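You operate a simulated robot arm through the tools that you are given. There is no shell and no other tool.

The job below is to be done with a simulated robot arm. You get a single attempt, and the scene is never put back.

## Task
Put things in order on the top of the grey box. At the end: the silver short cylinder is on the white drip tray; the yellow bore plug is on the green tin (marked "CLIPS"); the orange scrubbing brush stands where the silver short cylinder stood; the black wire guide stands where the orange scrubbing brush stood; whatever was shut is shut again. Leave all else as you found it, and nothing knocked over. Set down upright: short cylinder.

The check looks at the end state, three seconds after you hand in, the way a careful person would. Anything else that was tipped, shoved, dropped, spilled or broken makes it a failure.

## Robot
A 6-joint arm with a two-finger gripper, fixed in place. Base frame: the origin is at the foot of the arm, x ahead of it, y to its left, z up; the work surface is at about z = 0. Lengths are in mm, angles in rad, forces in N, time in s.
With the tool pointing down near the work surface it reaches from about 240 to 620 mm from the base axis. Its first joint turns from -1.152 to 1.152 rad. Payload 1.37 kg.
Tool frame: the origin (TCP) lies between the finger pads and is the grasp point; the fingertips stand 22 mm ahead of it; z points along the fingers, y is the line along which they close. The gripper opens to 92 mm; its body begins 65 mm behind the TCP.
Orientation is that of the tool frame in the base frame, as a unit quaternion [w, x, y, z]. With the fingers straight down and closing along the base's y, the tool's x points along the base's -x, its y along +y and its z along -z.

## Interface
- The arm moves only by the tool drive_tool. Its argument "targets" is a list of rows, each a list of 3 entries, a list of its own where there are three numbers: the shift along the tool's x, y, z in units of 30 mm (1.0 is 30 mm), then the turn, a rotation vector about the tool's x, y, z in units of 5 degrees (1.0 is 5 degrees), then the gripper command, from -1 (fully open) to 1 (shut), values between in proportion. In form: [[[tx, ty, tz], [rx, ry, rz], grip], ...]. A call has 1 to 20 rows; each row shifts and turns the commanded pose from where the row before left it, along the tool's axes as they then stand. A call with a number of a shift or a turn outside -1 to 1 is refused whole. Rows are played at 5 a second. More than 50 mm and 0.15 rad between two rows, or a gripper value outside its range, and nothing of the call is played. Where a pose cannot be reached the arm comes as near as it can. A force on the tool above 40 N (or 10 N above the force at the start of the call, whichever is more), or a blocked arm, ends the call early, and 0.2 s more pass. Each finger travels about 59.9 mm/s and halts on what it meets, pressing with about 26 N; the grip force reading is that of the motor and also rises with nothing between the fingers. The clock runs only during rows and for 0.2 s after the last one: add rows that do not move to give the fingers time. The reply holds the time, the measured pose of the TCP, the force on the tool along the base axes, the opening and the grip force, in the units named above and with some noise, with the torque about the TCP (base axes, N m) and any sound that the robot's microphone picked up.
- Cameras (640 x 400 px; columns grow to the right, rows downward): "scene" is fixed at [49.6, -440.5, 591.5]; the picture's right is [0.69, -0.72, 0.00], its down [-0.45, -0.43, -0.78] and it looks along [0.56, 0.54, -0.63] (base axes); focal length 274 px, centre (320, 200). "wrist" rides on the gripper at [71, 19, -102] in the tool frame; the picture's right is [-0.26, 0.97, 0.00], its down [-0.75, -0.20, -0.62] and it looks along [-0.60, -0.16, 0.78] (tool axes); focal length 280 px, centre (320, 200).
- grab_frame(camera): a new picture of that camera. It takes no simulated time.
- probe_pixels(camera, pixels): for up to 12 pixels [column, row] of the newest picture of that camera ("zoom" is the newest enlarged one), the place [x, y, z] in the base frame of the surface seen there, good to about 2 mm, but the place of the scene camera against the robot may be out by one fixed shift of up to 25 mm in any direction. It takes no simulated time.
- inspect(camera, box): a new picture of the part [left, top, right, bottom] of that camera's present view, enlarged. It takes no simulated time.
- hand_in(): hands the job in; it is judged then, once.

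Open the gripper and draw the arm clear of the work before you hand the job in, unless the task says otherwise.

The tools are called as name(argument=value, ...) on one line, values as JSON. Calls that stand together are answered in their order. drive_tool: Moves the arm, as the interface text tells. Its arguments: {"type":"object","properties":{"targets":{"type":"array","items":{"type":"array"}}},"required":["targets"]} The other tools are called the same way: grab_frame (camera) takes a picture; probe_pixels (camera, pixels) gives the place of the surface under pixels of a picture; inspect (camera, box) takes an enlarged picture of a part of a camera's view; hand_in () hands the job in.

At the start:

```text
time: 0.0
eef_pos: [411.9, -143.7, 340.1]
orientation: [0.001, -0.001, 1.0, 0.0]
wrist_force: [0.4, -1.1, -0.1]
torque: [0.01, 0.06, -0.02]
width: 91.7
grip_force: 0.0
```

scene: 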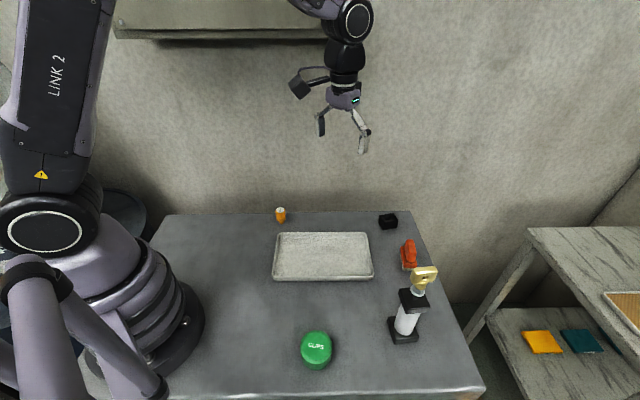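
wrist: 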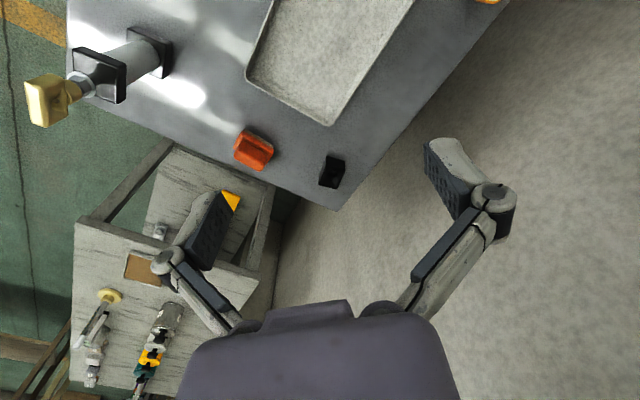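

I see the grey box top with a white tray, green tin, a yellow/orange plug, black item, orange brush, and a stand with a gold top near (410,310). I'll zoom in on these to identify them before moving.

inspect(camera="scene", box=[360, 200, 480, 360])

inspect(camera="scene", box=[250, 190, 410, 290])

inspect(camera="wrist", box=[10, 0, 190, 140])

inspect(camera="wrist", box=[210, 100, 370, 220])

```text
2.50 times, centred on (420, 280) of scene
```

zoom: 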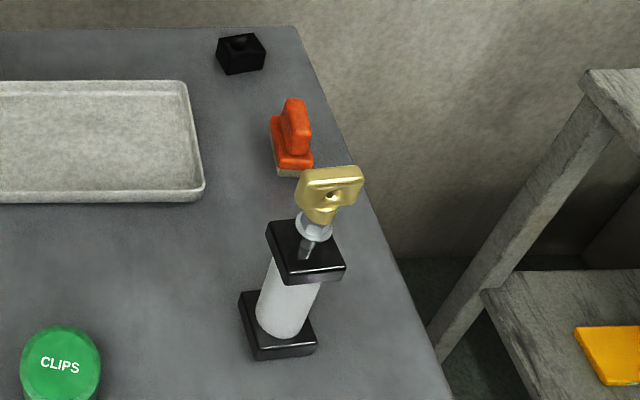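

```text
4.00 times, centred on (330, 240) of scene
```

zoom: 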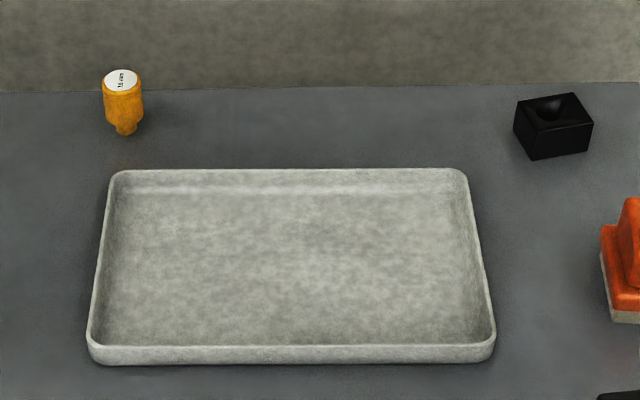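

```text
2.86 times, centred on (100, 70) of wrist
```

zoom: 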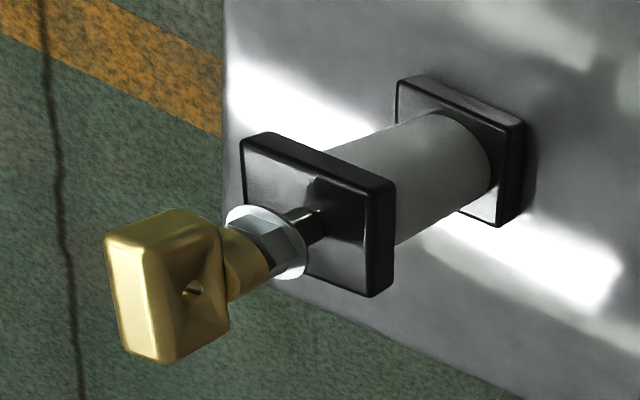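

```text
3.33 times, centred on (290, 160) of wrist
```

zoom: 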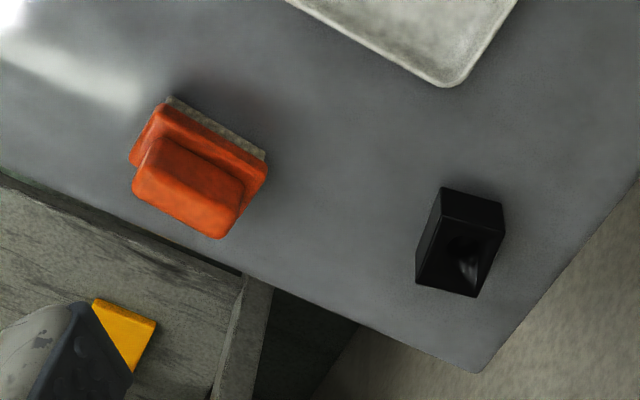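

The "short cylinder" is the pneumatic one with black end plates and gold clevis at scene (405,310); brush at (409,255), wire guide (388,221), plug (281,215), tin (316,350). I'll probe all of these in the scene and wrist views to compare.

grab_frame(camera="scene")

grab_frame(camera="wrist")

probe_pixels(camera="scene", pixels=[[281, 210], [281, 222], [388, 216], [409, 245], [408, 268], [425, 272], [411, 296], [405, 320], [403, 340], [316, 340], [320, 255], [365, 300]])

probe_pixels(camera="wrist", pixels=[[40, 100], [100, 75], [130, 60], [150, 45], [255, 150], [248, 155], [265, 142], [332, 172], [325, 185], [340, 165], [330, 122], [330, 50]])

```text
taken
```

scene: 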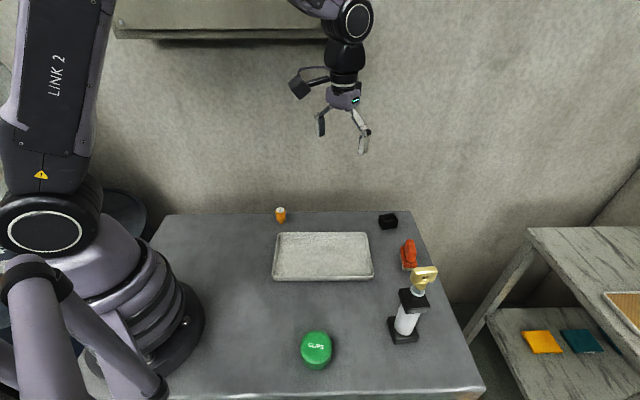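

```text
taken
```

wrist: 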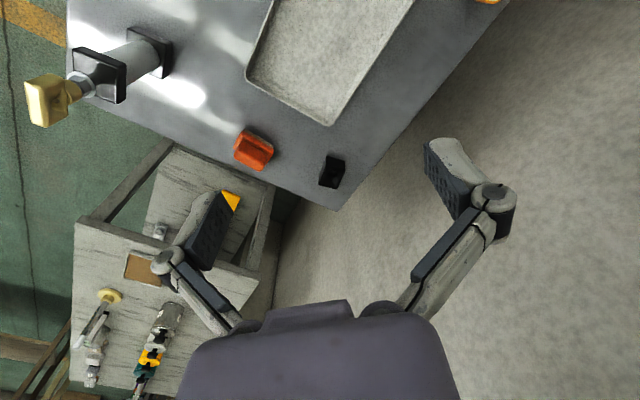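

```text
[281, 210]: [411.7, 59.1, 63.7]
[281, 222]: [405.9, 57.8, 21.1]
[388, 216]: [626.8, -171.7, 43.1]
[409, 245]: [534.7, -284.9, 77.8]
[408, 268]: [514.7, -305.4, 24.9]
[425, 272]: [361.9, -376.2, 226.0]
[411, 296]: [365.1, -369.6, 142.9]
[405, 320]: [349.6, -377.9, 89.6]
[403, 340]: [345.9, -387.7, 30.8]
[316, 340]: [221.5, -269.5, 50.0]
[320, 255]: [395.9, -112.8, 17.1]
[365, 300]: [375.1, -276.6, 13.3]
```

```text
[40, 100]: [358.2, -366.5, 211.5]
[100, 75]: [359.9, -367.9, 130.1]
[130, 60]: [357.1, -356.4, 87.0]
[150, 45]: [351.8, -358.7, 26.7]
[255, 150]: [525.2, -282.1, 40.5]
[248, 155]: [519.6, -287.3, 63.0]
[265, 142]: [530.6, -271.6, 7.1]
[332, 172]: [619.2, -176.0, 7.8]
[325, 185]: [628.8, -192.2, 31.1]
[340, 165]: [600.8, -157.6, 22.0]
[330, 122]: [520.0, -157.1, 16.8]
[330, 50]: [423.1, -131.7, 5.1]
```

Readings: cylinder near (355,-363) with its clevis top near z≈215, brush (525,-280), guide (615,-175), plug (~403,60), tin (~218,-265); the scene camera appears about +13 mm off in z. I move above the cylinder at z≈300 for a closer look.

drive_tool(targets=[[[0.24, -0.9, 0.16], [0, 0, 0], -1], [[0.24, -0.9, 0.16], [0, 0, 0], -1], [[0.24, -0.9, 0.16], [0, 0, 0], -1], [[0.24, -0.9, 0.16], [0, 0, 0], -1], [[0.24, -0.9, 0.16], [0, 0, 0], -1], [[0.24, -0.9, 0.16], [0, 0, 0], -1], [[0.24, -0.9, 0.16], [0, 0, 0], -1], [[0.24, -0.9, 0.16], [0, 0, 0], -1], [[0, 0, 0], [0, 0, 0], -1], [[0, 0, 0], [0, 0, 0], -1]])

grab_frame(camera="wrist")

grab_frame(camera="scene")

```text
time: 2.2
eef_pos: [352.6, -357.8, 299.8]
orientation: [-0.001, 0.001, 1.0, 0.0]
wrist_force: [0.1, 0.1, 0.5]
torque: [-0.02, -0.02, 0.0]
width: 92.2
grip_force: 0.1
```

```text
taken
```

wrist: 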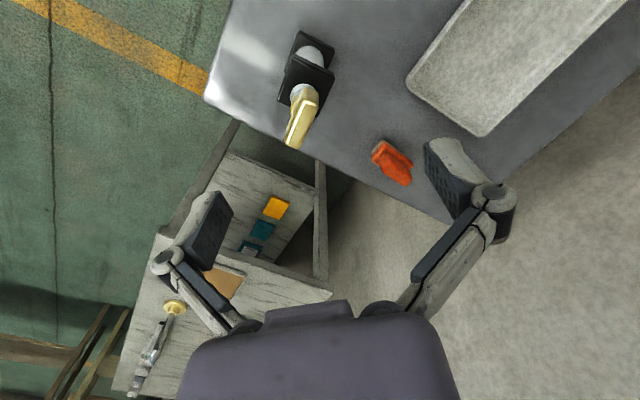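

```text
taken
```

scene: 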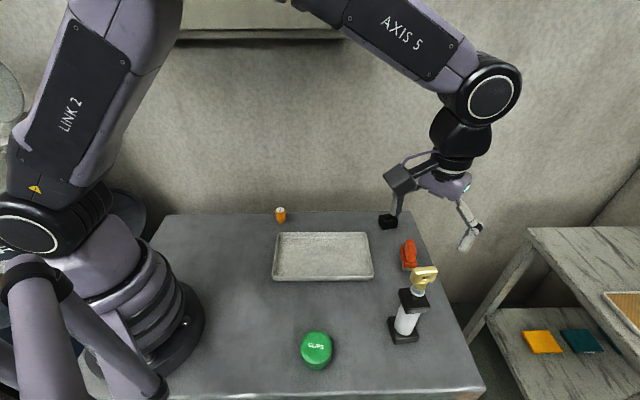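

The wrist view shows the clevis at (300,115) with the cylinder below it. I zoom in to find its yaw and probe its corners.

inspect(camera="wrist", box=[250, 20, 362, 160])

```text
2.86 times, centred on (306, 90) of wrist
```

zoom: 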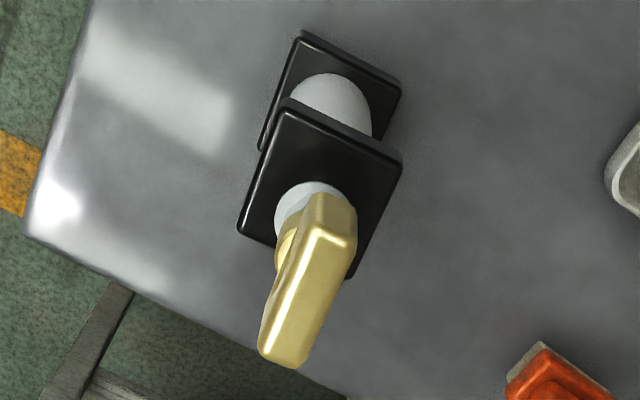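

I probe the clevis top corners, and the corners of the top and bottom plates, in the zoom.

probe_pixels(camera="zoom", pixels=[[322, 236], [350, 243], [270, 350], [300, 360], [310, 295], [288, 110], [395, 160], [246, 228], [355, 270], [305, 38], [395, 92], [268, 140]])

probe_pixels(camera="wrist", pixels=[[303, 45], [310, 65], [290, 135], [310, 108], [391, 163], [380, 150], [404, 175], [405, 185], [410, 85], [440, 110], [482, 135], [520, 60]])

```text
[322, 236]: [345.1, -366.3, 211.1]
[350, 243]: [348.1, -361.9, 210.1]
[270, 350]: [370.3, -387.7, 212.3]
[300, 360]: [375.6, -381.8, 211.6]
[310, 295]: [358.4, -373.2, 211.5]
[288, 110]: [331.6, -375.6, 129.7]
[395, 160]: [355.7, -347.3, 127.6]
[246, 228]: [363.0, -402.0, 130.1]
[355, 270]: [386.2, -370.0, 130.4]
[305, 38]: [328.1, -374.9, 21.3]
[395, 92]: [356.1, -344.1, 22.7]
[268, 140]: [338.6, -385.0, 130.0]
```

```text
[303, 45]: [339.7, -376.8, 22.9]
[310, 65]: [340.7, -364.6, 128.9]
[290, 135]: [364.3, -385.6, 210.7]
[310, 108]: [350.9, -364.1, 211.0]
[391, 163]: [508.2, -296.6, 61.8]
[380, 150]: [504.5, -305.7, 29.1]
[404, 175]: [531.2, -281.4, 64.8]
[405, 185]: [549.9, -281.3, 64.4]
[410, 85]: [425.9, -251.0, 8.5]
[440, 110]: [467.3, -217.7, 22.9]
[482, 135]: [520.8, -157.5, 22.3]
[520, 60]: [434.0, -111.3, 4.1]
```

Plate corners give the cylinder's centre at about (359,-374); the clevis flats run at about -39°, so the fingers should close along about +51°. I turn the tool 39° about its z and look again.

drive_tool(targets=[[[0, 0, 0], [0, 0, 0.975], -1], [[0, 0, 0], [0, 0, 0.975], -1], [[0, 0, 0], [0, 0, 0.975], -1], [[0, 0, 0], [0, 0, 0.975], -1], [[0, 0, 0], [0, 0, 0.975], -1], [[0, 0, 0], [0, 0, 0.975], -1], [[0, 0, 0], [0, 0, 0.975], -1], [[0, 0, 0], [0, 0, 0.975], -1], [[0, 0, 0], [0, 0, 0], -1], [[0, 0, 0], [0, 0, 0], -1]])

grab_frame(camera="wrist")

inspect(camera="wrist", box=[260, 20, 388, 160])

```text
time: 4.4
eef_pos: [353.5, -359.5, 300.2]
orientation: [0.001, 0.334, 0.943, -0.001]
wrist_force: [-0.4, -0.1, 0.2]
torque: [0.02, 0.0, 0.0]
width: 91.9
grip_force: 0.1
```

```text
taken
```

wrist: 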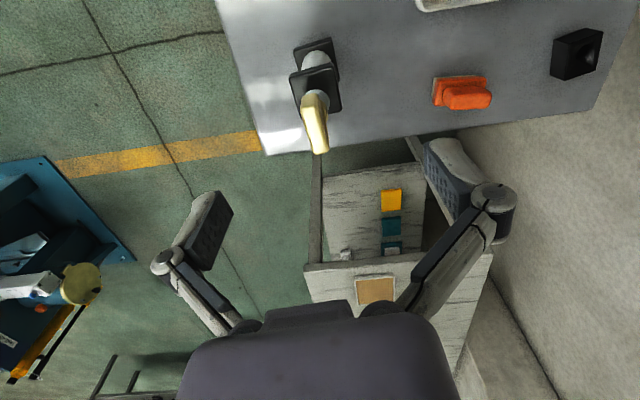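

```text
2.86 times, centred on (324, 90) of wrist
```

zoom: 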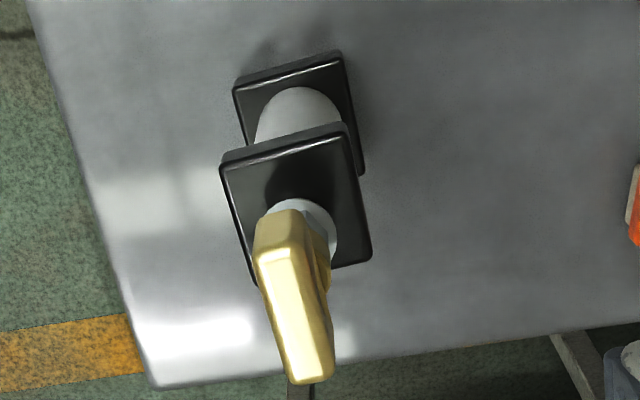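

Clevis now lies nearly along the tool's x axis in the zoom (from (280,250) to (310,375)). I probe it again for the exact centre and yaw, plus the plate corners.

probe_pixels(camera="zoom", pixels=[[263, 262], [295, 255], [290, 375], [328, 368], [292, 310], [228, 170], [340, 138], [368, 255], [255, 275], [238, 90], [340, 58], [360, 170]])

probe_pixels(camera="wrist", pixels=[[435, 80], [434, 104], [487, 80], [490, 95], [460, 98], [470, 80], [553, 70], [557, 42], [602, 30], [595, 70], [575, 55], [590, 100]])

```text
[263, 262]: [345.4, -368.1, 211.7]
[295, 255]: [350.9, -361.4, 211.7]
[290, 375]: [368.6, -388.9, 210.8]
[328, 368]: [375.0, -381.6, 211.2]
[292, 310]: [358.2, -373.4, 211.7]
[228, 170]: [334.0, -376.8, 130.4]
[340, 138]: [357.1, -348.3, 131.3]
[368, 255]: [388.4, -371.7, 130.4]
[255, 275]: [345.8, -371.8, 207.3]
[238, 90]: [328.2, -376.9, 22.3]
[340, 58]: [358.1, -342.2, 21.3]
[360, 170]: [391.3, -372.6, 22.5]
```

```text
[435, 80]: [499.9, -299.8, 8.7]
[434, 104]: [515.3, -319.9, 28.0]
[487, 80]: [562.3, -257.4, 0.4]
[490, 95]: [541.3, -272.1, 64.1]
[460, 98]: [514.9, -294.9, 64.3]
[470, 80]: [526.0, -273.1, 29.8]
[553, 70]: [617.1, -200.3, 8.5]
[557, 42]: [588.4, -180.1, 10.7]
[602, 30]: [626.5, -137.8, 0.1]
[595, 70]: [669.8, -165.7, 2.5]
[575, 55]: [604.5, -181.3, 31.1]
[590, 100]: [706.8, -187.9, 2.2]
```

Clevis centre ≈ (360,-375), close direction ≈ 49.5°. I fine-turn 1.5°, shift over it, and descend to z≈240 first.

drive_tool(targets=[[[0, 0, 0], [0, 0, 0.3], -1], [[-0.48, -0.25, 0], [0, 0, 0], -1], [[0, 0, 0.5], [0, 0, 0], -1], [[0, 0, 0.7], [0, 0, 0], -1], [[0, 0, 0.8], [0, 0, 0], -1], [[0, 0, 0], [0, 0, 0], -1], [[0, 0, 0], [0, 0, 0], -1], [[0, 0, 0], [0, 0, 0], -1]])

grab_frame(camera="wrist")

grab_frame(camera="scene")

```text
time: 6.2
eef_pos: [359.5, -374.9, 239.9]
orientation: [0.001, 0.346, 0.938, 0.0]
wrist_force: [0.8, -0.6, -0.3]
torque: [0.02, 0.02, -0.02]
width: 91.8
grip_force: 0.0
```

```text
taken
```

wrist: 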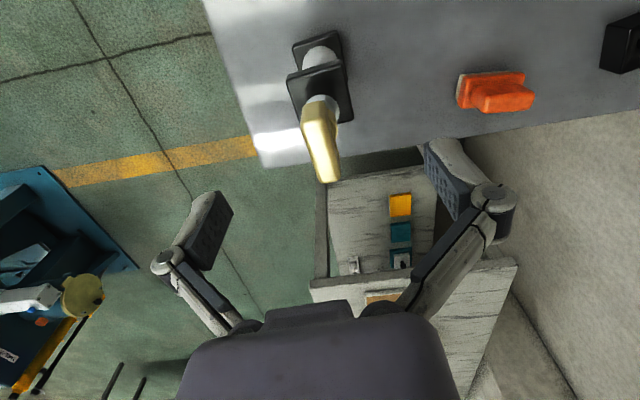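

```text
taken
```

scene: 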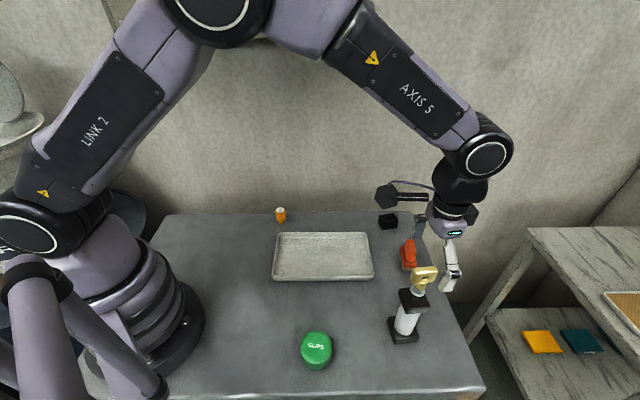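

TCP sits over the clevis (centre at about (322,147) in wrist, matching the projected (320,154)). I descend to z≈195 with the fingers open, pause and check the forces.

drive_tool(targets=[[[0, 0, 0.5], [0, 0, 0], -1], [[0, 0, 0.5], [0, 0, 0], -1], [[0, 0, 0.5], [0, 0, 0], -1], [[0, 0, 0], [0, 0, 0], -1], [[0, 0, 0], [0, 0, 0], -1]])

grab_frame(camera="wrist")

grab_frame(camera="scene")

```text
time: 7.4
eef_pos: [359.7, -374.1, 194.9]
orientation: [0.0, 0.347, 0.938, 0.0]
wrist_force: [-0.8, 1.1, -0.2]
torque: [-0.01, 0.01, 0.02]
width: 91.9
grip_force: 0.0
```

```text
taken
```

wrist: 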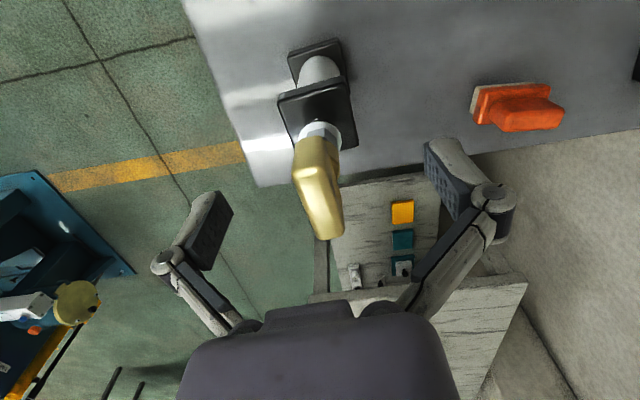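

```text
taken
```

scene: 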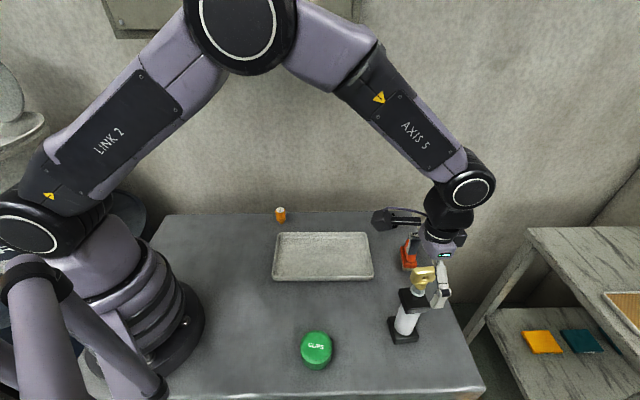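

TCP (320,186 in wrist) lies within the clevis and forces are near zero. I close the gripper and hold.

drive_tool(targets=[[[0, 0, 0], [0, 0, 0], 1], [[0, 0, 0], [0, 0, 0], 1], [[0, 0, 0], [0, 0, 0], 1], [[0, 0, 0], [0, 0, 0], 1], [[0, 0, 0], [0, 0, 0], 1], [[0, 0, 0], [0, 0, 0], 1], [[0, 0, 0], [0, 0, 0], 1]])

grab_frame(camera="wrist")

```text
time: 9.0
eef_pos: [359.9, -373.9, 196.5]
orientation: [0.0, 0.347, 0.938, -0.001]
wrist_force: [-1.6, -0.9, 3.2]
torque: [-0.04, 0.06, 0.01]
width: 19.4
grip_force: 26.2
```

```text
taken
```

wrist: 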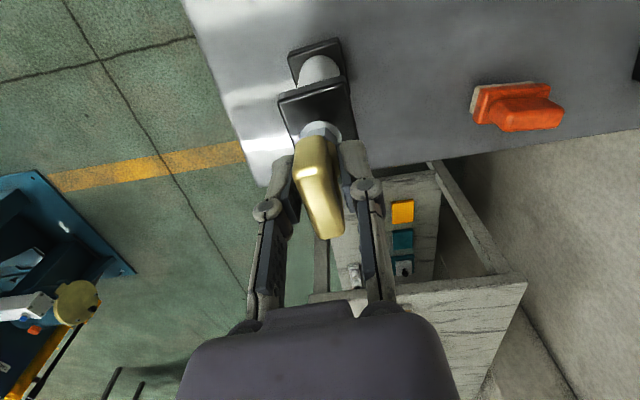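

Gripped at 19.4 mm width. I lift 15 mm slowly and check the weight and whether the whole cylinder comes along.

drive_tool(targets=[[[0, 0, -0.15], [0, 0, 0], 1], [[0, 0, -0.15], [0, 0, 0], 1], [[0, 0, -0.2], [0, 0, 0], 1], [[0, 0, 0], [0, 0, 0], 1], [[0, 0, 0], [0, 0, 0], 1]])

grab_frame(camera="wrist")

inspect(camera="scene", box=[360, 200, 480, 360])

```text
time: 10.2
eef_pos: [359.4, -372.5, 211.2]
orientation: [0.0, 0.346, 0.938, 0.0]
wrist_force: [-0.1, 0.2, -5.2]
torque: [-0.01, -0.01, 0.01]
width: 19.0
grip_force: 25.9
```

```text
taken
```

wrist: 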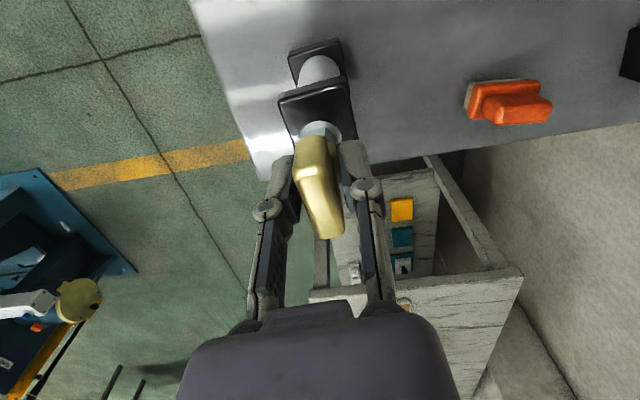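

```text
2.50 times, centred on (420, 280) of scene
```

zoom: 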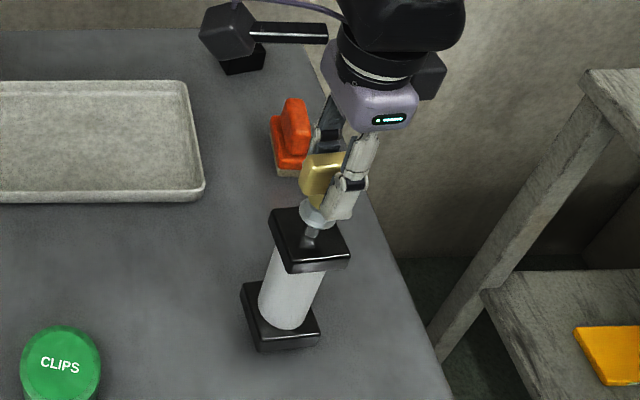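

The cylinder lifted cleanly (about 5.2 N). Before carrying it, I probe the tray's rim and floor in the scene view to find the tray's centre.

probe_pixels(camera="scene", pixels=[[277, 234], [367, 233], [372, 277], [274, 278], [322, 240], [322, 256], [322, 270], [290, 256], [355, 256], [281, 222], [316, 336], [230, 300]])

```text
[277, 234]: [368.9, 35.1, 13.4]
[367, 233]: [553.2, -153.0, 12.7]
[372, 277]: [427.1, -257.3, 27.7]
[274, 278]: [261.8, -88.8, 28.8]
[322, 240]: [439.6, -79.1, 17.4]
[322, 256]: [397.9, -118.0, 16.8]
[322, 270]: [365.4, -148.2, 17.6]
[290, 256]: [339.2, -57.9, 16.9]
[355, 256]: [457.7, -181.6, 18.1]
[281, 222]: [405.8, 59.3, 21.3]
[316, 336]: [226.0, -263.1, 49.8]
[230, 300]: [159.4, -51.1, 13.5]
```

Tray floor is at about true z≈4 with its centre near (394,-112). I raise the cylinder another 30 mm and carry it smoothly over to the tray centre.

drive_tool(targets=[[[0, 0, -0.5], [0, 0, 0], 1], [[0, 0, -0.5], [0, 0, 0], 1], [[0.156, 0.241, 0], [0, 0, 0], 1], [[0.274, 0.422, 0], [0, 0, 0], 1], [[0.391, 0.603, 0], [0, 0, 0], 1], [[0.391, 0.603, 0], [0, 0, 0], 1], [[0.391, 0.603, 0], [0, 0, 0], 1], [[0.391, 0.603, 0], [0, 0, 0], 1], [[0.391, 0.603, 0], [0, 0, 0], 1], [[0.391, 0.603, 0], [0, 0, 0], 1], [[0.391, 0.603, 0], [0, 0, 0], 1], [[0.391, 0.603, 0], [0, 0, 0], 1], [[0.391, 0.603, 0], [0, 0, 0], 1], [[0.391, 0.603, 0], [0, 0, 0], 1], [[0.274, 0.422, 0], [0, 0, 0], 1], [[0.156, 0.241, 0], [0, 0, 0], 1], [[0, 0, 0], [0, 0, 0], 1], [[0, 0, 0], [0, 0, 0], 1]])

grab_frame(camera="wrist")

grab_frame(camera="scene")

```text
time: 14.0
eef_pos: [395.6, -113.3, 241.4]
orientation: [0.0, 0.346, 0.938, -0.001]
wrist_force: [-0.1, -0.4, -5.3]
torque: [-0.04, -0.02, 0.0]
width: 19.3
grip_force: 25.6
```

```text
taken
```

wrist: 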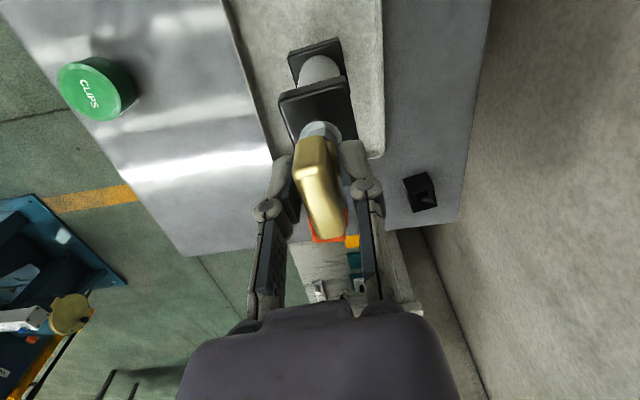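

```text
taken
```

scene: 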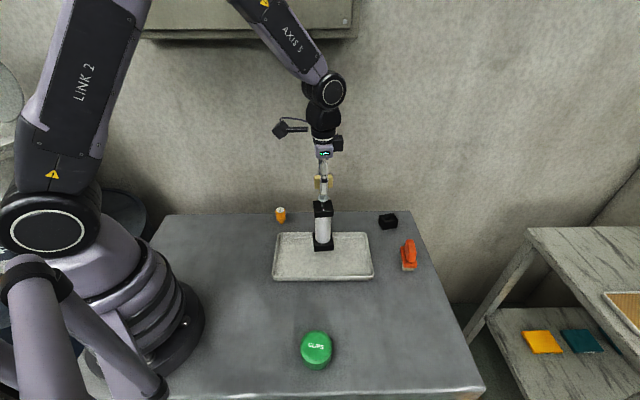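

The cylinder hangs upright over the tray centre. It should touch the tray floor at TCP z≈200; I lower to about 206 first.

drive_tool(targets=[[[0, 0, 0.3], [0, 0, 0], 1], [[0, 0, 0.4], [0, 0, 0], 1], [[0, 0, 0.3], [0, 0, 0], 1], [[0, 0, 0.17], [0, 0, 0], 1], [[0, 0, 0], [0, 0, 0], 1], [[0, 0, 0], [0, 0, 0], 1]])

inspect(camera="scene", box=[260, 160, 400, 290])

```text
time: 15.4
eef_pos: [394.2, -113.3, 206.5]
orientation: [0.0, 0.347, 0.938, 0.0]
wrist_force: [0.0, 0.7, -5.8]
torque: [-0.04, 0.0, -0.01]
width: 19.4
grip_force: 26.0
```

```text
3.08 times, centred on (330, 225) of scene
```

zoom: 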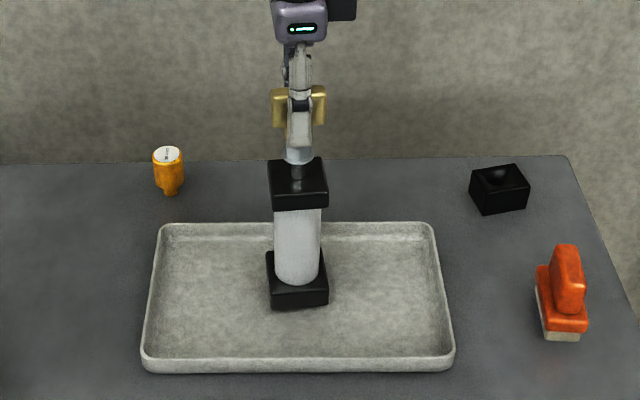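

Still hanging (-5.8 N) just above the floor. I lower in 1.5 mm steps to find contact.

drive_tool(targets=[[[0, 0, 0.05], [0, 0, 0], 1], [[0, 0, 0.05], [0, 0, 0], 1], [[0, 0, 0.05], [0, 0, 0], 1], [[0, 0, 0], [0, 0, 0], 1], [[0, 0, 0], [0, 0, 0], 1]])

```text
time: 16.6
eef_pos: [394.7, -112.9, 201.5]
orientation: [0.0, 0.346, 0.938, 0.0]
wrist_force: [0.1, 0.2, -5.3]
torque: [0.01, -0.04, 0.01]
width: 19.4
grip_force: 26.1
```

drive_tool(targets=[[[0, 0, 0.04], [0, 0, 0], 1], [[0, 0, 0], [0, 0, 0], 1], [[0, 0, 0], [0, 0, 0], 1]])

```text
time: 17.4
eef_pos: [394.5, -113.7, 199.8]
orientation: [0.001, 0.347, 0.938, 0.0]
wrist_force: [-0.9, -0.2, -0.7]
torque: [0.04, 0.07, 0.01]
width: 19.2
grip_force: 25.4
```

The force dropped to -0.7 N, so the cylinder now rests on the tray floor. I press another half millimetre, then open the fingers a bit at a time.

drive_tool(targets=[[[0, 0, 0.02], [0, 0, 0], 1], [[0, 0, 0], [0, 0, 0], 1], [[0, 0, 0], [0, 0, 0], 0.5], [[0, 0, 0], [0, 0, 0], 0.4], [[0, 0, 0], [0, 0, 0], 0], [[0, 0, 0], [0, 0, 0], -1], [[0, 0, 0], [0, 0, 0], -1], [[0, 0, 0], [0, 0, 0], -1], [[0, 0, 0], [0, 0, 0], -1]])

grab_frame(camera="wrist")

inspect(camera="scene", box=[260, 160, 400, 290])

```text
time: 19.4
eef_pos: [395.7, -114.0, 198.4]
orientation: [0.0, 0.346, 0.938, 0.0]
wrist_force: [0.5, 0.9, -0.1]
torque: [0.01, -0.01, 0.01]
width: 92.0
grip_force: 0.1
```

```text
taken
```

wrist: 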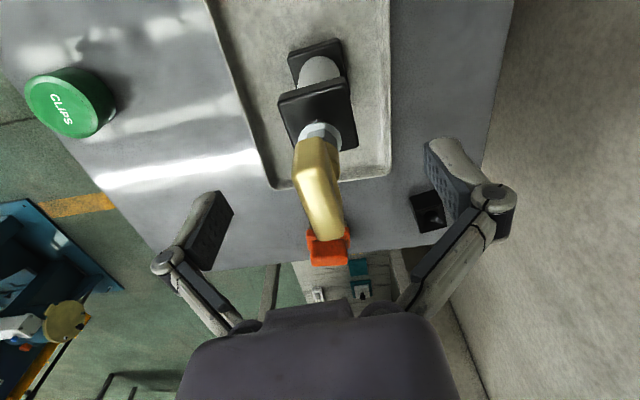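

```text
3.08 times, centred on (330, 225) of scene
```

zoom: 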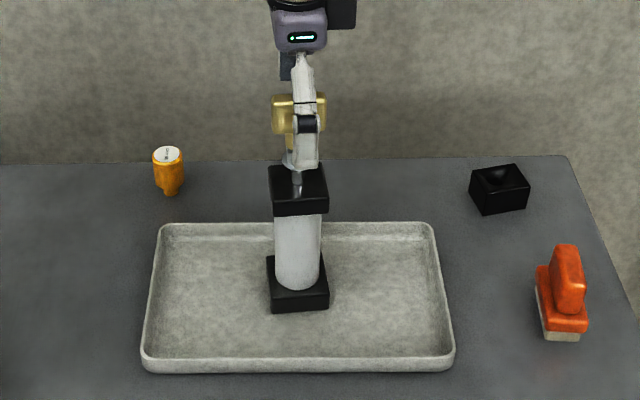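

Cylinder stands upright in the tray and the fingers are clear. I rise 105 mm straight up, then move toward the brush for a closer look.

drive_tool(targets=[[[0, 0, -0.5], [0, 0, 0], -1], [[0, 0, -1], [0, 0, 0], -1], [[0, 0, -1], [0, 0, 0], -1], [[0, 0, -1], [0, 0, 0], -1], [[0, 0, 0], [0, 0, 0], -1], [[-0.7, -0.2, 0], [0, 0, 0], -1], [[-0.9, -0.3, 0], [0, 0, 0], -1], [[-0.9, -0.3, 0], [0, 0, 0], -1], [[-0.9, -0.3, 0], [0, 0, 0], -1], [[-0.9, -0.3, 0], [0, 0, 0], -1], [[-0.6, -0.2, 0], [0, 0, 0], -1], [[0, 0, 0], [0, 0, 0], -1], [[0, 0, 0], [0, 0, 0], -1]])

grab_frame(camera="wrist")

grab_frame(camera="scene")

```text
time: 22.2
eef_pos: [474.6, -244.3, 304.9]
orientation: [-0.001, 0.345, 0.938, -0.001]
wrist_force: [0.1, 0.3, 0.0]
torque: [-0.01, 0.0, -0.03]
width: 91.8
grip_force: 0.1
```

```text
taken
```

wrist: 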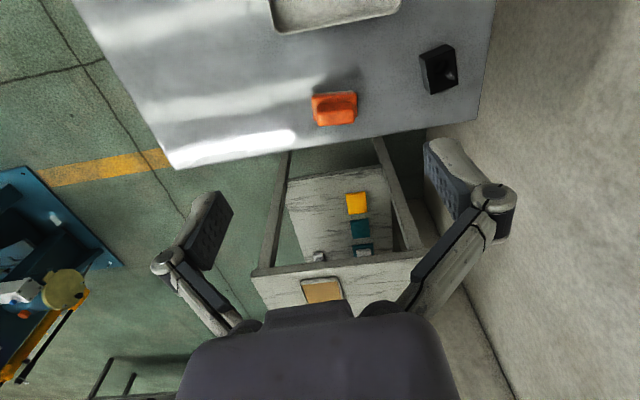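

```text
taken
```

scene: 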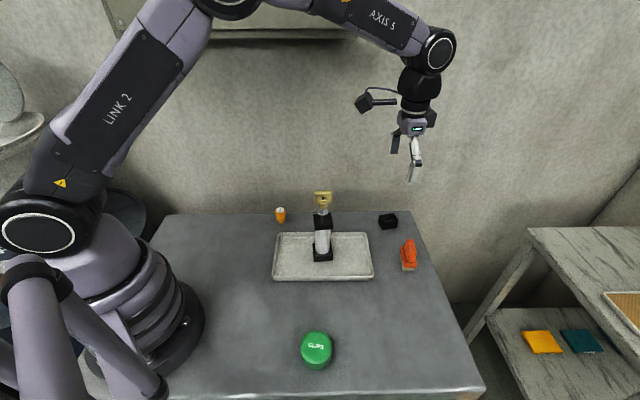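

The cylinder stands fine. The brush is at (335,108) and guide at (438,68) in wrist; I zoom in on each.

inspect(camera="wrist", box=[290, 70, 386, 146])

probe_pixels(camera="zoom", pixels=[[160, 160], [430, 145], [190, 370], [440, 330], [255, 240], [300, 240], [440, 235], [345, 330], [250, 330], [350, 200], [165, 300], [445, 180]])

inspect(camera="wrist", box=[390, 30, 486, 106])

```text
5.26 times, centred on (338, 108) of wrist
```

zoom: 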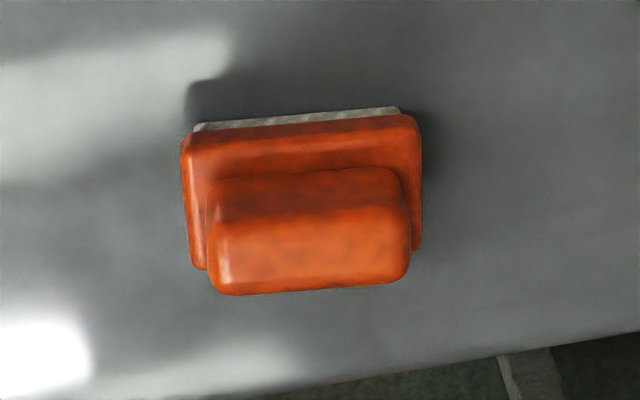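

```text
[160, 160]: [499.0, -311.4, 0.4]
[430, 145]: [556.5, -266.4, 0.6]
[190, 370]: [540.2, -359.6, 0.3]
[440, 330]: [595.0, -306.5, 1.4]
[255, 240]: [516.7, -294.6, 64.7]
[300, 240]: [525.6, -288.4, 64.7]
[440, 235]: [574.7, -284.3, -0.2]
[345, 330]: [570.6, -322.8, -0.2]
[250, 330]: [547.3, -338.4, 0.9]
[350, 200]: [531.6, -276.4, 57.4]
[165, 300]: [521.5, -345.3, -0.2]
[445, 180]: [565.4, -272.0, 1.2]
```

```text
5.26 times, centred on (438, 68) of wrist
```

zoom: 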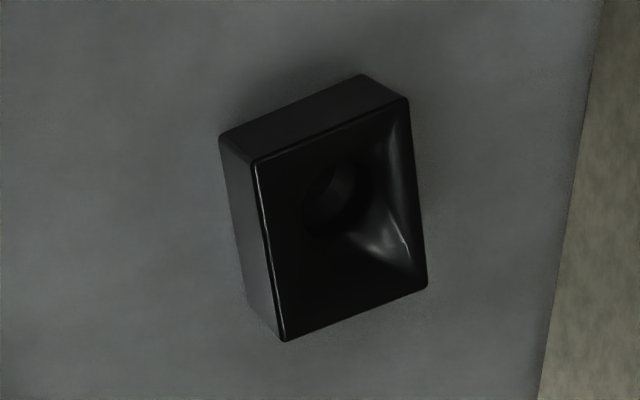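

I probe the guide's top corners in this zoom (corners near (255,160),(405,100),(425,287),(287,338)) and base corner points.

probe_pixels(camera="zoom", pixels=[[260, 166], [400, 104], [422, 284], [288, 334], [222, 145], [360, 80], [345, 200], [270, 250], [240, 250], [310, 115], [215, 140], [440, 295]])

inspect(camera="wrist", box=[290, 70, 386, 146])

probe_pixels(camera="zoom", pixels=[[225, 215], [235, 280], [395, 185], [400, 265], [195, 135], [400, 115], [412, 125], [415, 240], [195, 255], [200, 125], [310, 225], [310, 265]])

```text
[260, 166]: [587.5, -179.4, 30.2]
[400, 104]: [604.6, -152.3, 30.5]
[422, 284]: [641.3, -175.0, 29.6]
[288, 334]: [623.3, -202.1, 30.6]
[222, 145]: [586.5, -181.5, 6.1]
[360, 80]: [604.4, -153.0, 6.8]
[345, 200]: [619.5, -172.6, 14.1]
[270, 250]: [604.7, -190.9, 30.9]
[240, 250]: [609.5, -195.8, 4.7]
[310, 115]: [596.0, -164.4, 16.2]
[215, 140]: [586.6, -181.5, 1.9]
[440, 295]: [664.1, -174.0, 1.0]
```

```text
5.26 times, centred on (338, 108) of wrist
```

zoom: 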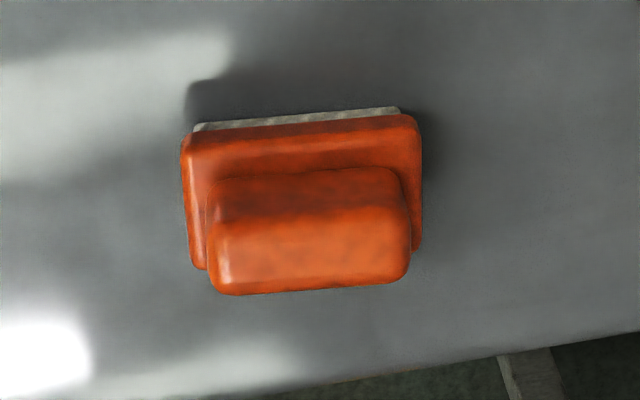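

```text
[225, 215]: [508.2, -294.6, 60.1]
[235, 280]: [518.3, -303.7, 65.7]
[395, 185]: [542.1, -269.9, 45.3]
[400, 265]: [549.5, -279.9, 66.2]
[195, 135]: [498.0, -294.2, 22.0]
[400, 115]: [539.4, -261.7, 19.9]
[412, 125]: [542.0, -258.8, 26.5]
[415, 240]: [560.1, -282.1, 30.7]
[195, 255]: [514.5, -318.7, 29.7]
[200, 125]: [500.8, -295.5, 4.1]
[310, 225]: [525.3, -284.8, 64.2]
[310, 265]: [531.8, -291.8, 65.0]
```

Brush centre is about (528.5,-288.5), long axis ≈38°, handle top z≈65; guide centre ≈(614,-177), 34x45x31 mm, lying at the same azimuth as the cylinder's new place. To judge arm clearance I probe the arm's joints in the scene view.

probe_pixels(camera="scene", pixels=[[42, 212], [75, 140], [130, 60], [200, 10], [330, 10], [390, 15], [437, 52], [415, 85], [410, 125], [322, 195], [330, 240], [360, 100]])

```text
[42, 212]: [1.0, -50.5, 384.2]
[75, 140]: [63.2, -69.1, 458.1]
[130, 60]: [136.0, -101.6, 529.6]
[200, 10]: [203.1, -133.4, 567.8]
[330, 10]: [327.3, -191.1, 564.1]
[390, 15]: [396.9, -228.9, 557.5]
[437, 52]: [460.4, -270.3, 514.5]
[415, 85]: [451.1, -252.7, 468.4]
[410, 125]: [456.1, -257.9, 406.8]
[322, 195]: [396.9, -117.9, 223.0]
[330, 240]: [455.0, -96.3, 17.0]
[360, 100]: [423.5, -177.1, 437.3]
```

Wrist sits about 196 mm above the TCP and the shoulder at z≈371, so the arm clears the cylinder while fetching the brush. I turn the tool -78° so the fingers close across the brush handle (y axis at 127.5°).

drive_tool(targets=[[[0, 0, 0], [0, 0, -0.975], -1], [[0, 0, 0], [0, 0, -0.975], -1], [[0, 0, 0], [0, 0, -0.975], -1], [[0, 0, 0], [0, 0, -0.975], -1], [[0, 0, 0], [0, 0, -0.975], -1], [[0, 0, 0], [0, 0, -0.975], -1], [[0, 0, 0], [0, 0, -0.975], -1], [[0, 0, 0], [0, 0, -0.975], -1], [[0, 0, 0], [0, 0, -0.975], -1], [[0, 0, 0], [0, 0, -0.975], -1], [[0, 0, 0], [0, 0, -0.975], -1], [[0, 0, 0], [0, 0, -0.975], -1], [[0, 0, 0], [0, 0, -0.975], -1], [[0, 0, 0], [0, 0, -0.975], -1], [[0, 0, 0], [0, 0, -0.975], -1], [[0, 0, 0], [0, 0, -0.975], -1], [[0, 0, 0], [0, 0, 0], -1], [[0, 0, 0], [0, 0, 0], -1]])

grab_frame(camera="wrist")

```text
time: 26.0
eef_pos: [474.1, -245.3, 304.9]
orientation: [0.0, -0.322, 0.947, 0.0]
wrist_force: [-0.8, -0.9, -0.6]
torque: [0.03, -0.04, 0.02]
width: 92.3
grip_force: 0.1
```

```text
taken
```

wrist: 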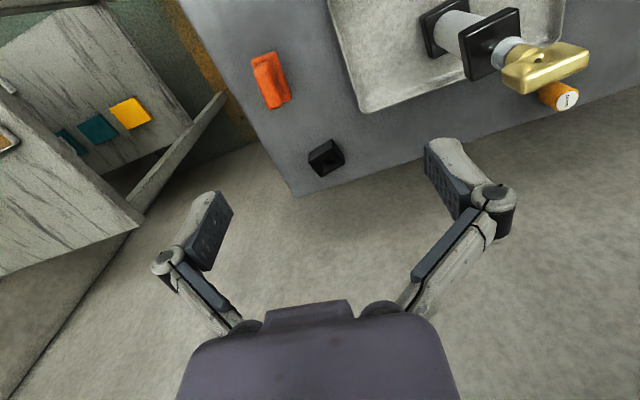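

Yaw is now 127.6°. I shift over the brush and descend to z≈150 to check alignment.

drive_tool(targets=[[[-0.18, -0.75, 0], [0, 0, 0], -1], [[-0.18, -0.75, 0], [0, 0, 0], -1], [[-0.18, -0.74, 0], [0, 0, 0], -1], [[0, 0, 0.9], [0, 0, 0], -1], [[0, 0, 0.9], [0, 0, 0], -1], [[0, 0, 0.9], [0, 0, 0], -1], [[0, 0, 0.9], [0, 0, 0], -1], [[0, 0, 0.9], [0, 0, 0], -1], [[0, 0, 0.6], [0, 0, 0], -1], [[0, 0, 0], [0, 0, 0], -1], [[0, 0, 0], [0, 0, 0], -1]])

grab_frame(camera="wrist")

inspect(camera="wrist", box=[260, 70, 388, 180])

grab_frame(camera="scene")

```text
time: 28.4
eef_pos: [530.2, -288.1, 151.9]
orientation: [0.0, -0.321, 0.947, 0.0]
wrist_force: [-0.9, -0.3, 0.0]
torque: [0.0, -0.02, 0.0]
width: 92.0
grip_force: 0.0
```

```text
taken
```

wrist: 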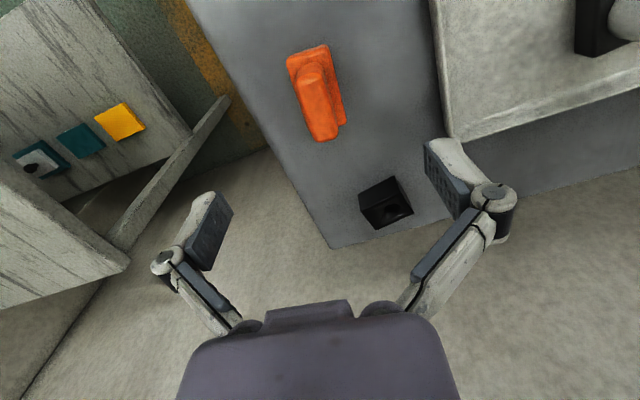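

```text
3.64 times, centred on (324, 125) of wrist
```

zoom: 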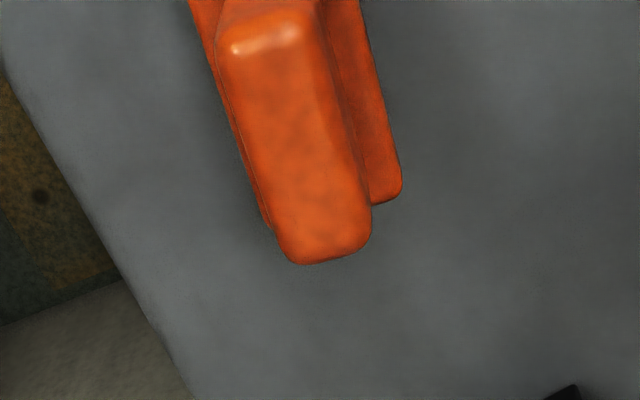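

```text
taken
```

scene: 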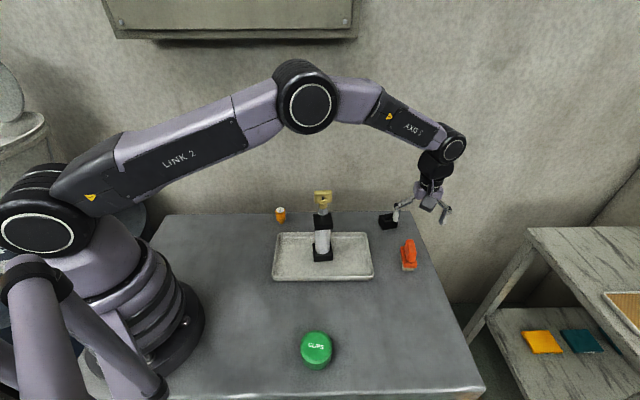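

The handle's top shows clearly at (300,130) in the zoom. I probe its edges for the exact centre and yaw.

probe_pixels(camera="zoom", pixels=[[225, 50], [310, 25], [250, 130], [340, 130], [275, 220], [362, 200], [295, 130], [300, 250], [350, 240], [395, 190], [235, 60], [318, 120]])

probe_pixels(camera="wrist", pixels=[[289, 57], [326, 46], [346, 120], [300, 75], [320, 65], [310, 100], [330, 100], [320, 135], [336, 130], [362, 185], [395, 178], [412, 215]])

```text
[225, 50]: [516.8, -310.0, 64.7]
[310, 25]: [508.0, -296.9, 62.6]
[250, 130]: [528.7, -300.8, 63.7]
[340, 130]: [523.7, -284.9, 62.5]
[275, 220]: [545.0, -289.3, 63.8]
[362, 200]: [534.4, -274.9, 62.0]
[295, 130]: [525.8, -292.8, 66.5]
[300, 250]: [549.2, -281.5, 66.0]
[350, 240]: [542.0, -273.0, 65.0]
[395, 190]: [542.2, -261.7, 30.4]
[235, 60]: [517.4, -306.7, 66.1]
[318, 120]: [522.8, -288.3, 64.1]
```

```text
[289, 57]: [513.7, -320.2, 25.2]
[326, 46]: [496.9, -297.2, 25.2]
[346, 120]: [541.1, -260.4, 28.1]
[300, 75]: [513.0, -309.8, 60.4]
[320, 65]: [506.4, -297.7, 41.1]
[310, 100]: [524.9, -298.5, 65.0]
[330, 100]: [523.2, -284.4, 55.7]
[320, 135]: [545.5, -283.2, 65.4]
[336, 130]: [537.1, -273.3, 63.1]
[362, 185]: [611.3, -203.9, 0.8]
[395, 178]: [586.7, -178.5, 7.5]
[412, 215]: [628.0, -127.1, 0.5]
```

Handle centre ≈(528.8,-290), side line 1.4 mm off in tool y. I correct that and descend to z≈56 so the fingertips stay above the brush body (z≈30).

drive_tool(targets=[[[0, -0.05, 0.5], [0, 0, 0], -1], [[0, 0, 0.7], [0, 0, 0], -1], [[0, 0, 0.7], [0, 0, 0], -1], [[0, 0, 0.6], [0, 0, 0], -1], [[0, 0, 0.4], [0, 0, 0], -1], [[0, 0, 0.28], [0, 0, 0], -1], [[0, 0, 0], [0, 0, 0], -1], [[0, 0, 0], [0, 0, 0], -1]])

grab_frame(camera="wrist")

grab_frame(camera="scene")

```text
time: 30.2
eef_pos: [530.1, -290.2, 55.2]
orientation: [0.0, -0.321, 0.947, 0.0]
wrist_force: [-0.2, 0.1, 0.1]
torque: [-0.02, 0.0, -0.02]
width: 91.7
grip_force: 0.1
```

```text
taken
```

wrist: 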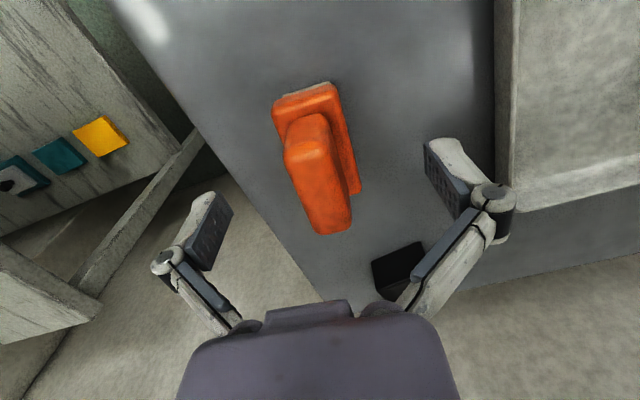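

```text
taken
```

scene: 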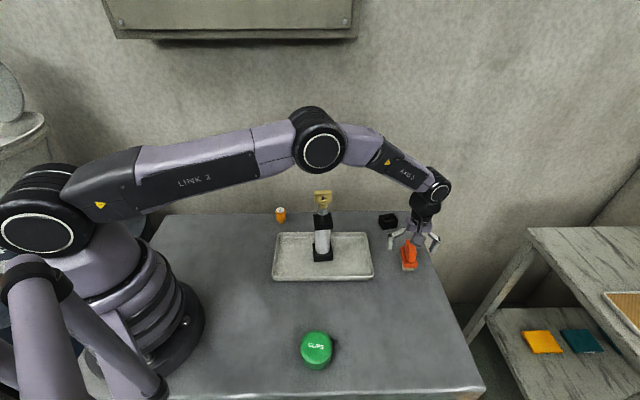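

The handle sits between the fingers with near-zero force. I close on it.

drive_tool(targets=[[[0, 0, 0], [0, 0, 0], 1], [[0, 0, 0], [0, 0, 0], 1], [[0, 0, 0], [0, 0, 0], 1], [[0, 0, 0], [0, 0, 0], 1], [[0, 0, 0], [0, 0, 0], 1], [[0, 0, 0], [0, 0, 0], 1], [[0, 0, 0], [0, 0, 0], 1]])

grab_frame(camera="wrist")

```text
time: 31.8
eef_pos: [528.4, -291.1, 54.5]
orientation: [0.001, -0.321, 0.947, -0.001]
wrist_force: [0.4, 0.3, 1.3]
torque: [0.06, 0.0, -0.07]
width: 19.5
grip_force: 25.7
```

```text
taken
```

wrist: 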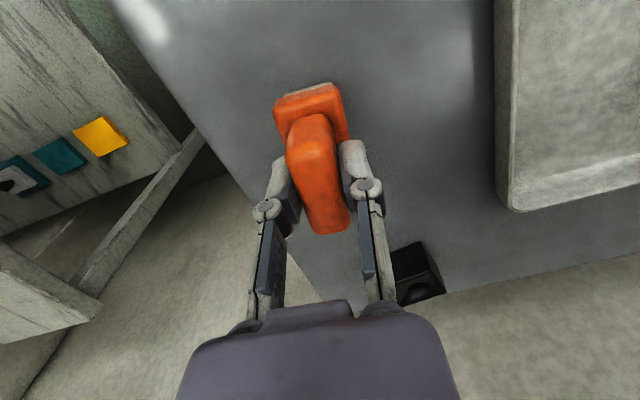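

Gripped at 19.5 mm. I lift the brush 60 mm and check.

drive_tool(targets=[[[0, 0, -0.2], [0, 0, 0], 1], [[0, 0, -0.5], [0, 0, 0], 1], [[0, 0, -0.7], [0, 0, 0], 1], [[0, 0, -0.6], [0, 0, 0], 1], [[0, 0, 0], [0, 0, 0], 1], [[0, 0, 0], [0, 0, 0], 1]])

grab_frame(camera="wrist")

inspect(camera="scene", box=[340, 160, 480, 290])

```text
time: 33.2
eef_pos: [530.7, -290.8, 116.8]
orientation: [0.0, -0.323, 0.947, 0.0]
wrist_force: [-0.5, -0.6, -1.7]
torque: [0.01, 0.04, -0.03]
width: 19.6
grip_force: 25.8
```

```text
taken
```

wrist: 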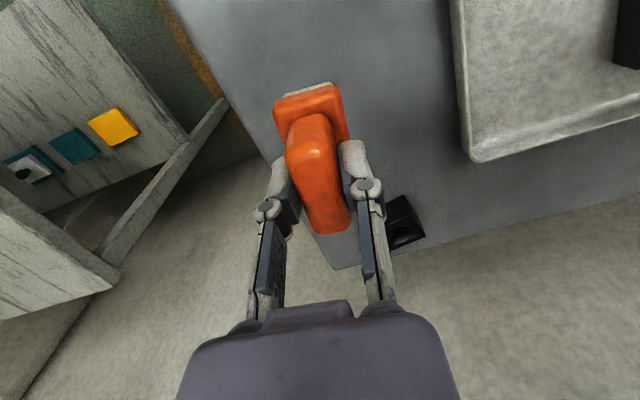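

```text
3.08 times, centred on (410, 225) of scene
```

zoom: 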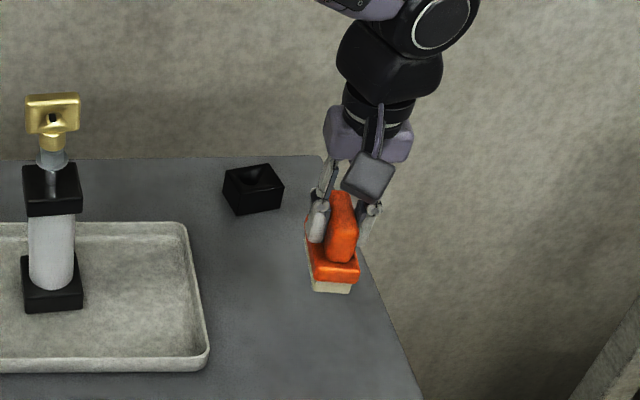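

The brush is lifted (1.7 N). I carry it to the cylinder's old place at (360,-374.5).

drive_tool(targets=[[[0.309, 0.059, 0], [0, 0, 0], 1], [[0.618, 0.118, 0], [0, 0, 0], 1], [[0.618, 0.118, 0], [0, 0, 0], 1], [[0.618, 0.118, 0], [0, 0, 0], 1], [[0.618, 0.118, 0], [0, 0, 0], 1], [[0.618, 0.118, 0], [0, 0, 0], 1], [[0.618, 0.118, 0], [0, 0, 0], 1], [[0.618, 0.118, 0], [0, 0, 0], 1], [[0.618, 0.118, 0], [0, 0, 0], 1], [[0.618, 0.118, 0], [0, 0, 0], 1], [[0.309, 0.059, 0], [0, 0, 0], 1], [[0, 0, 0], [0, 0, 0], 1], [[0, 0, 0], [0, 0, 0], 1]])

grab_frame(camera="wrist")

grab_frame(camera="scene")

```text
time: 36.0
eef_pos: [361.1, -376.2, 116.4]
orientation: [0.0, -0.321, 0.947, 0.0]
wrist_force: [-0.5, -0.4, -0.9]
torque: [0.01, 0.01, -0.02]
width: 19.2
grip_force: 26.2
```

```text
taken
```

wrist: 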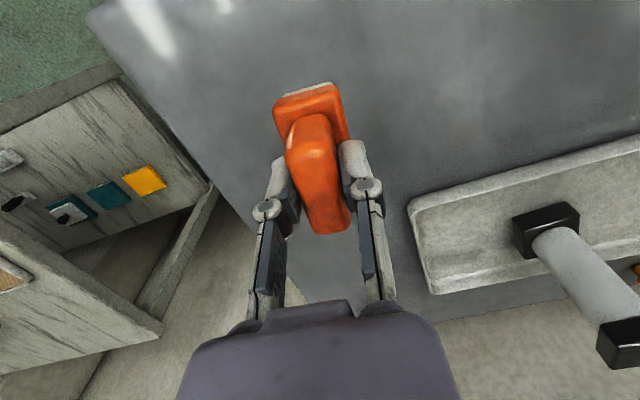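

```text
taken
```

scene: 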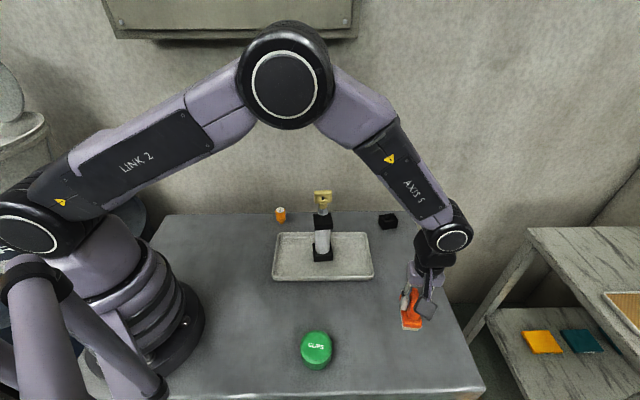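

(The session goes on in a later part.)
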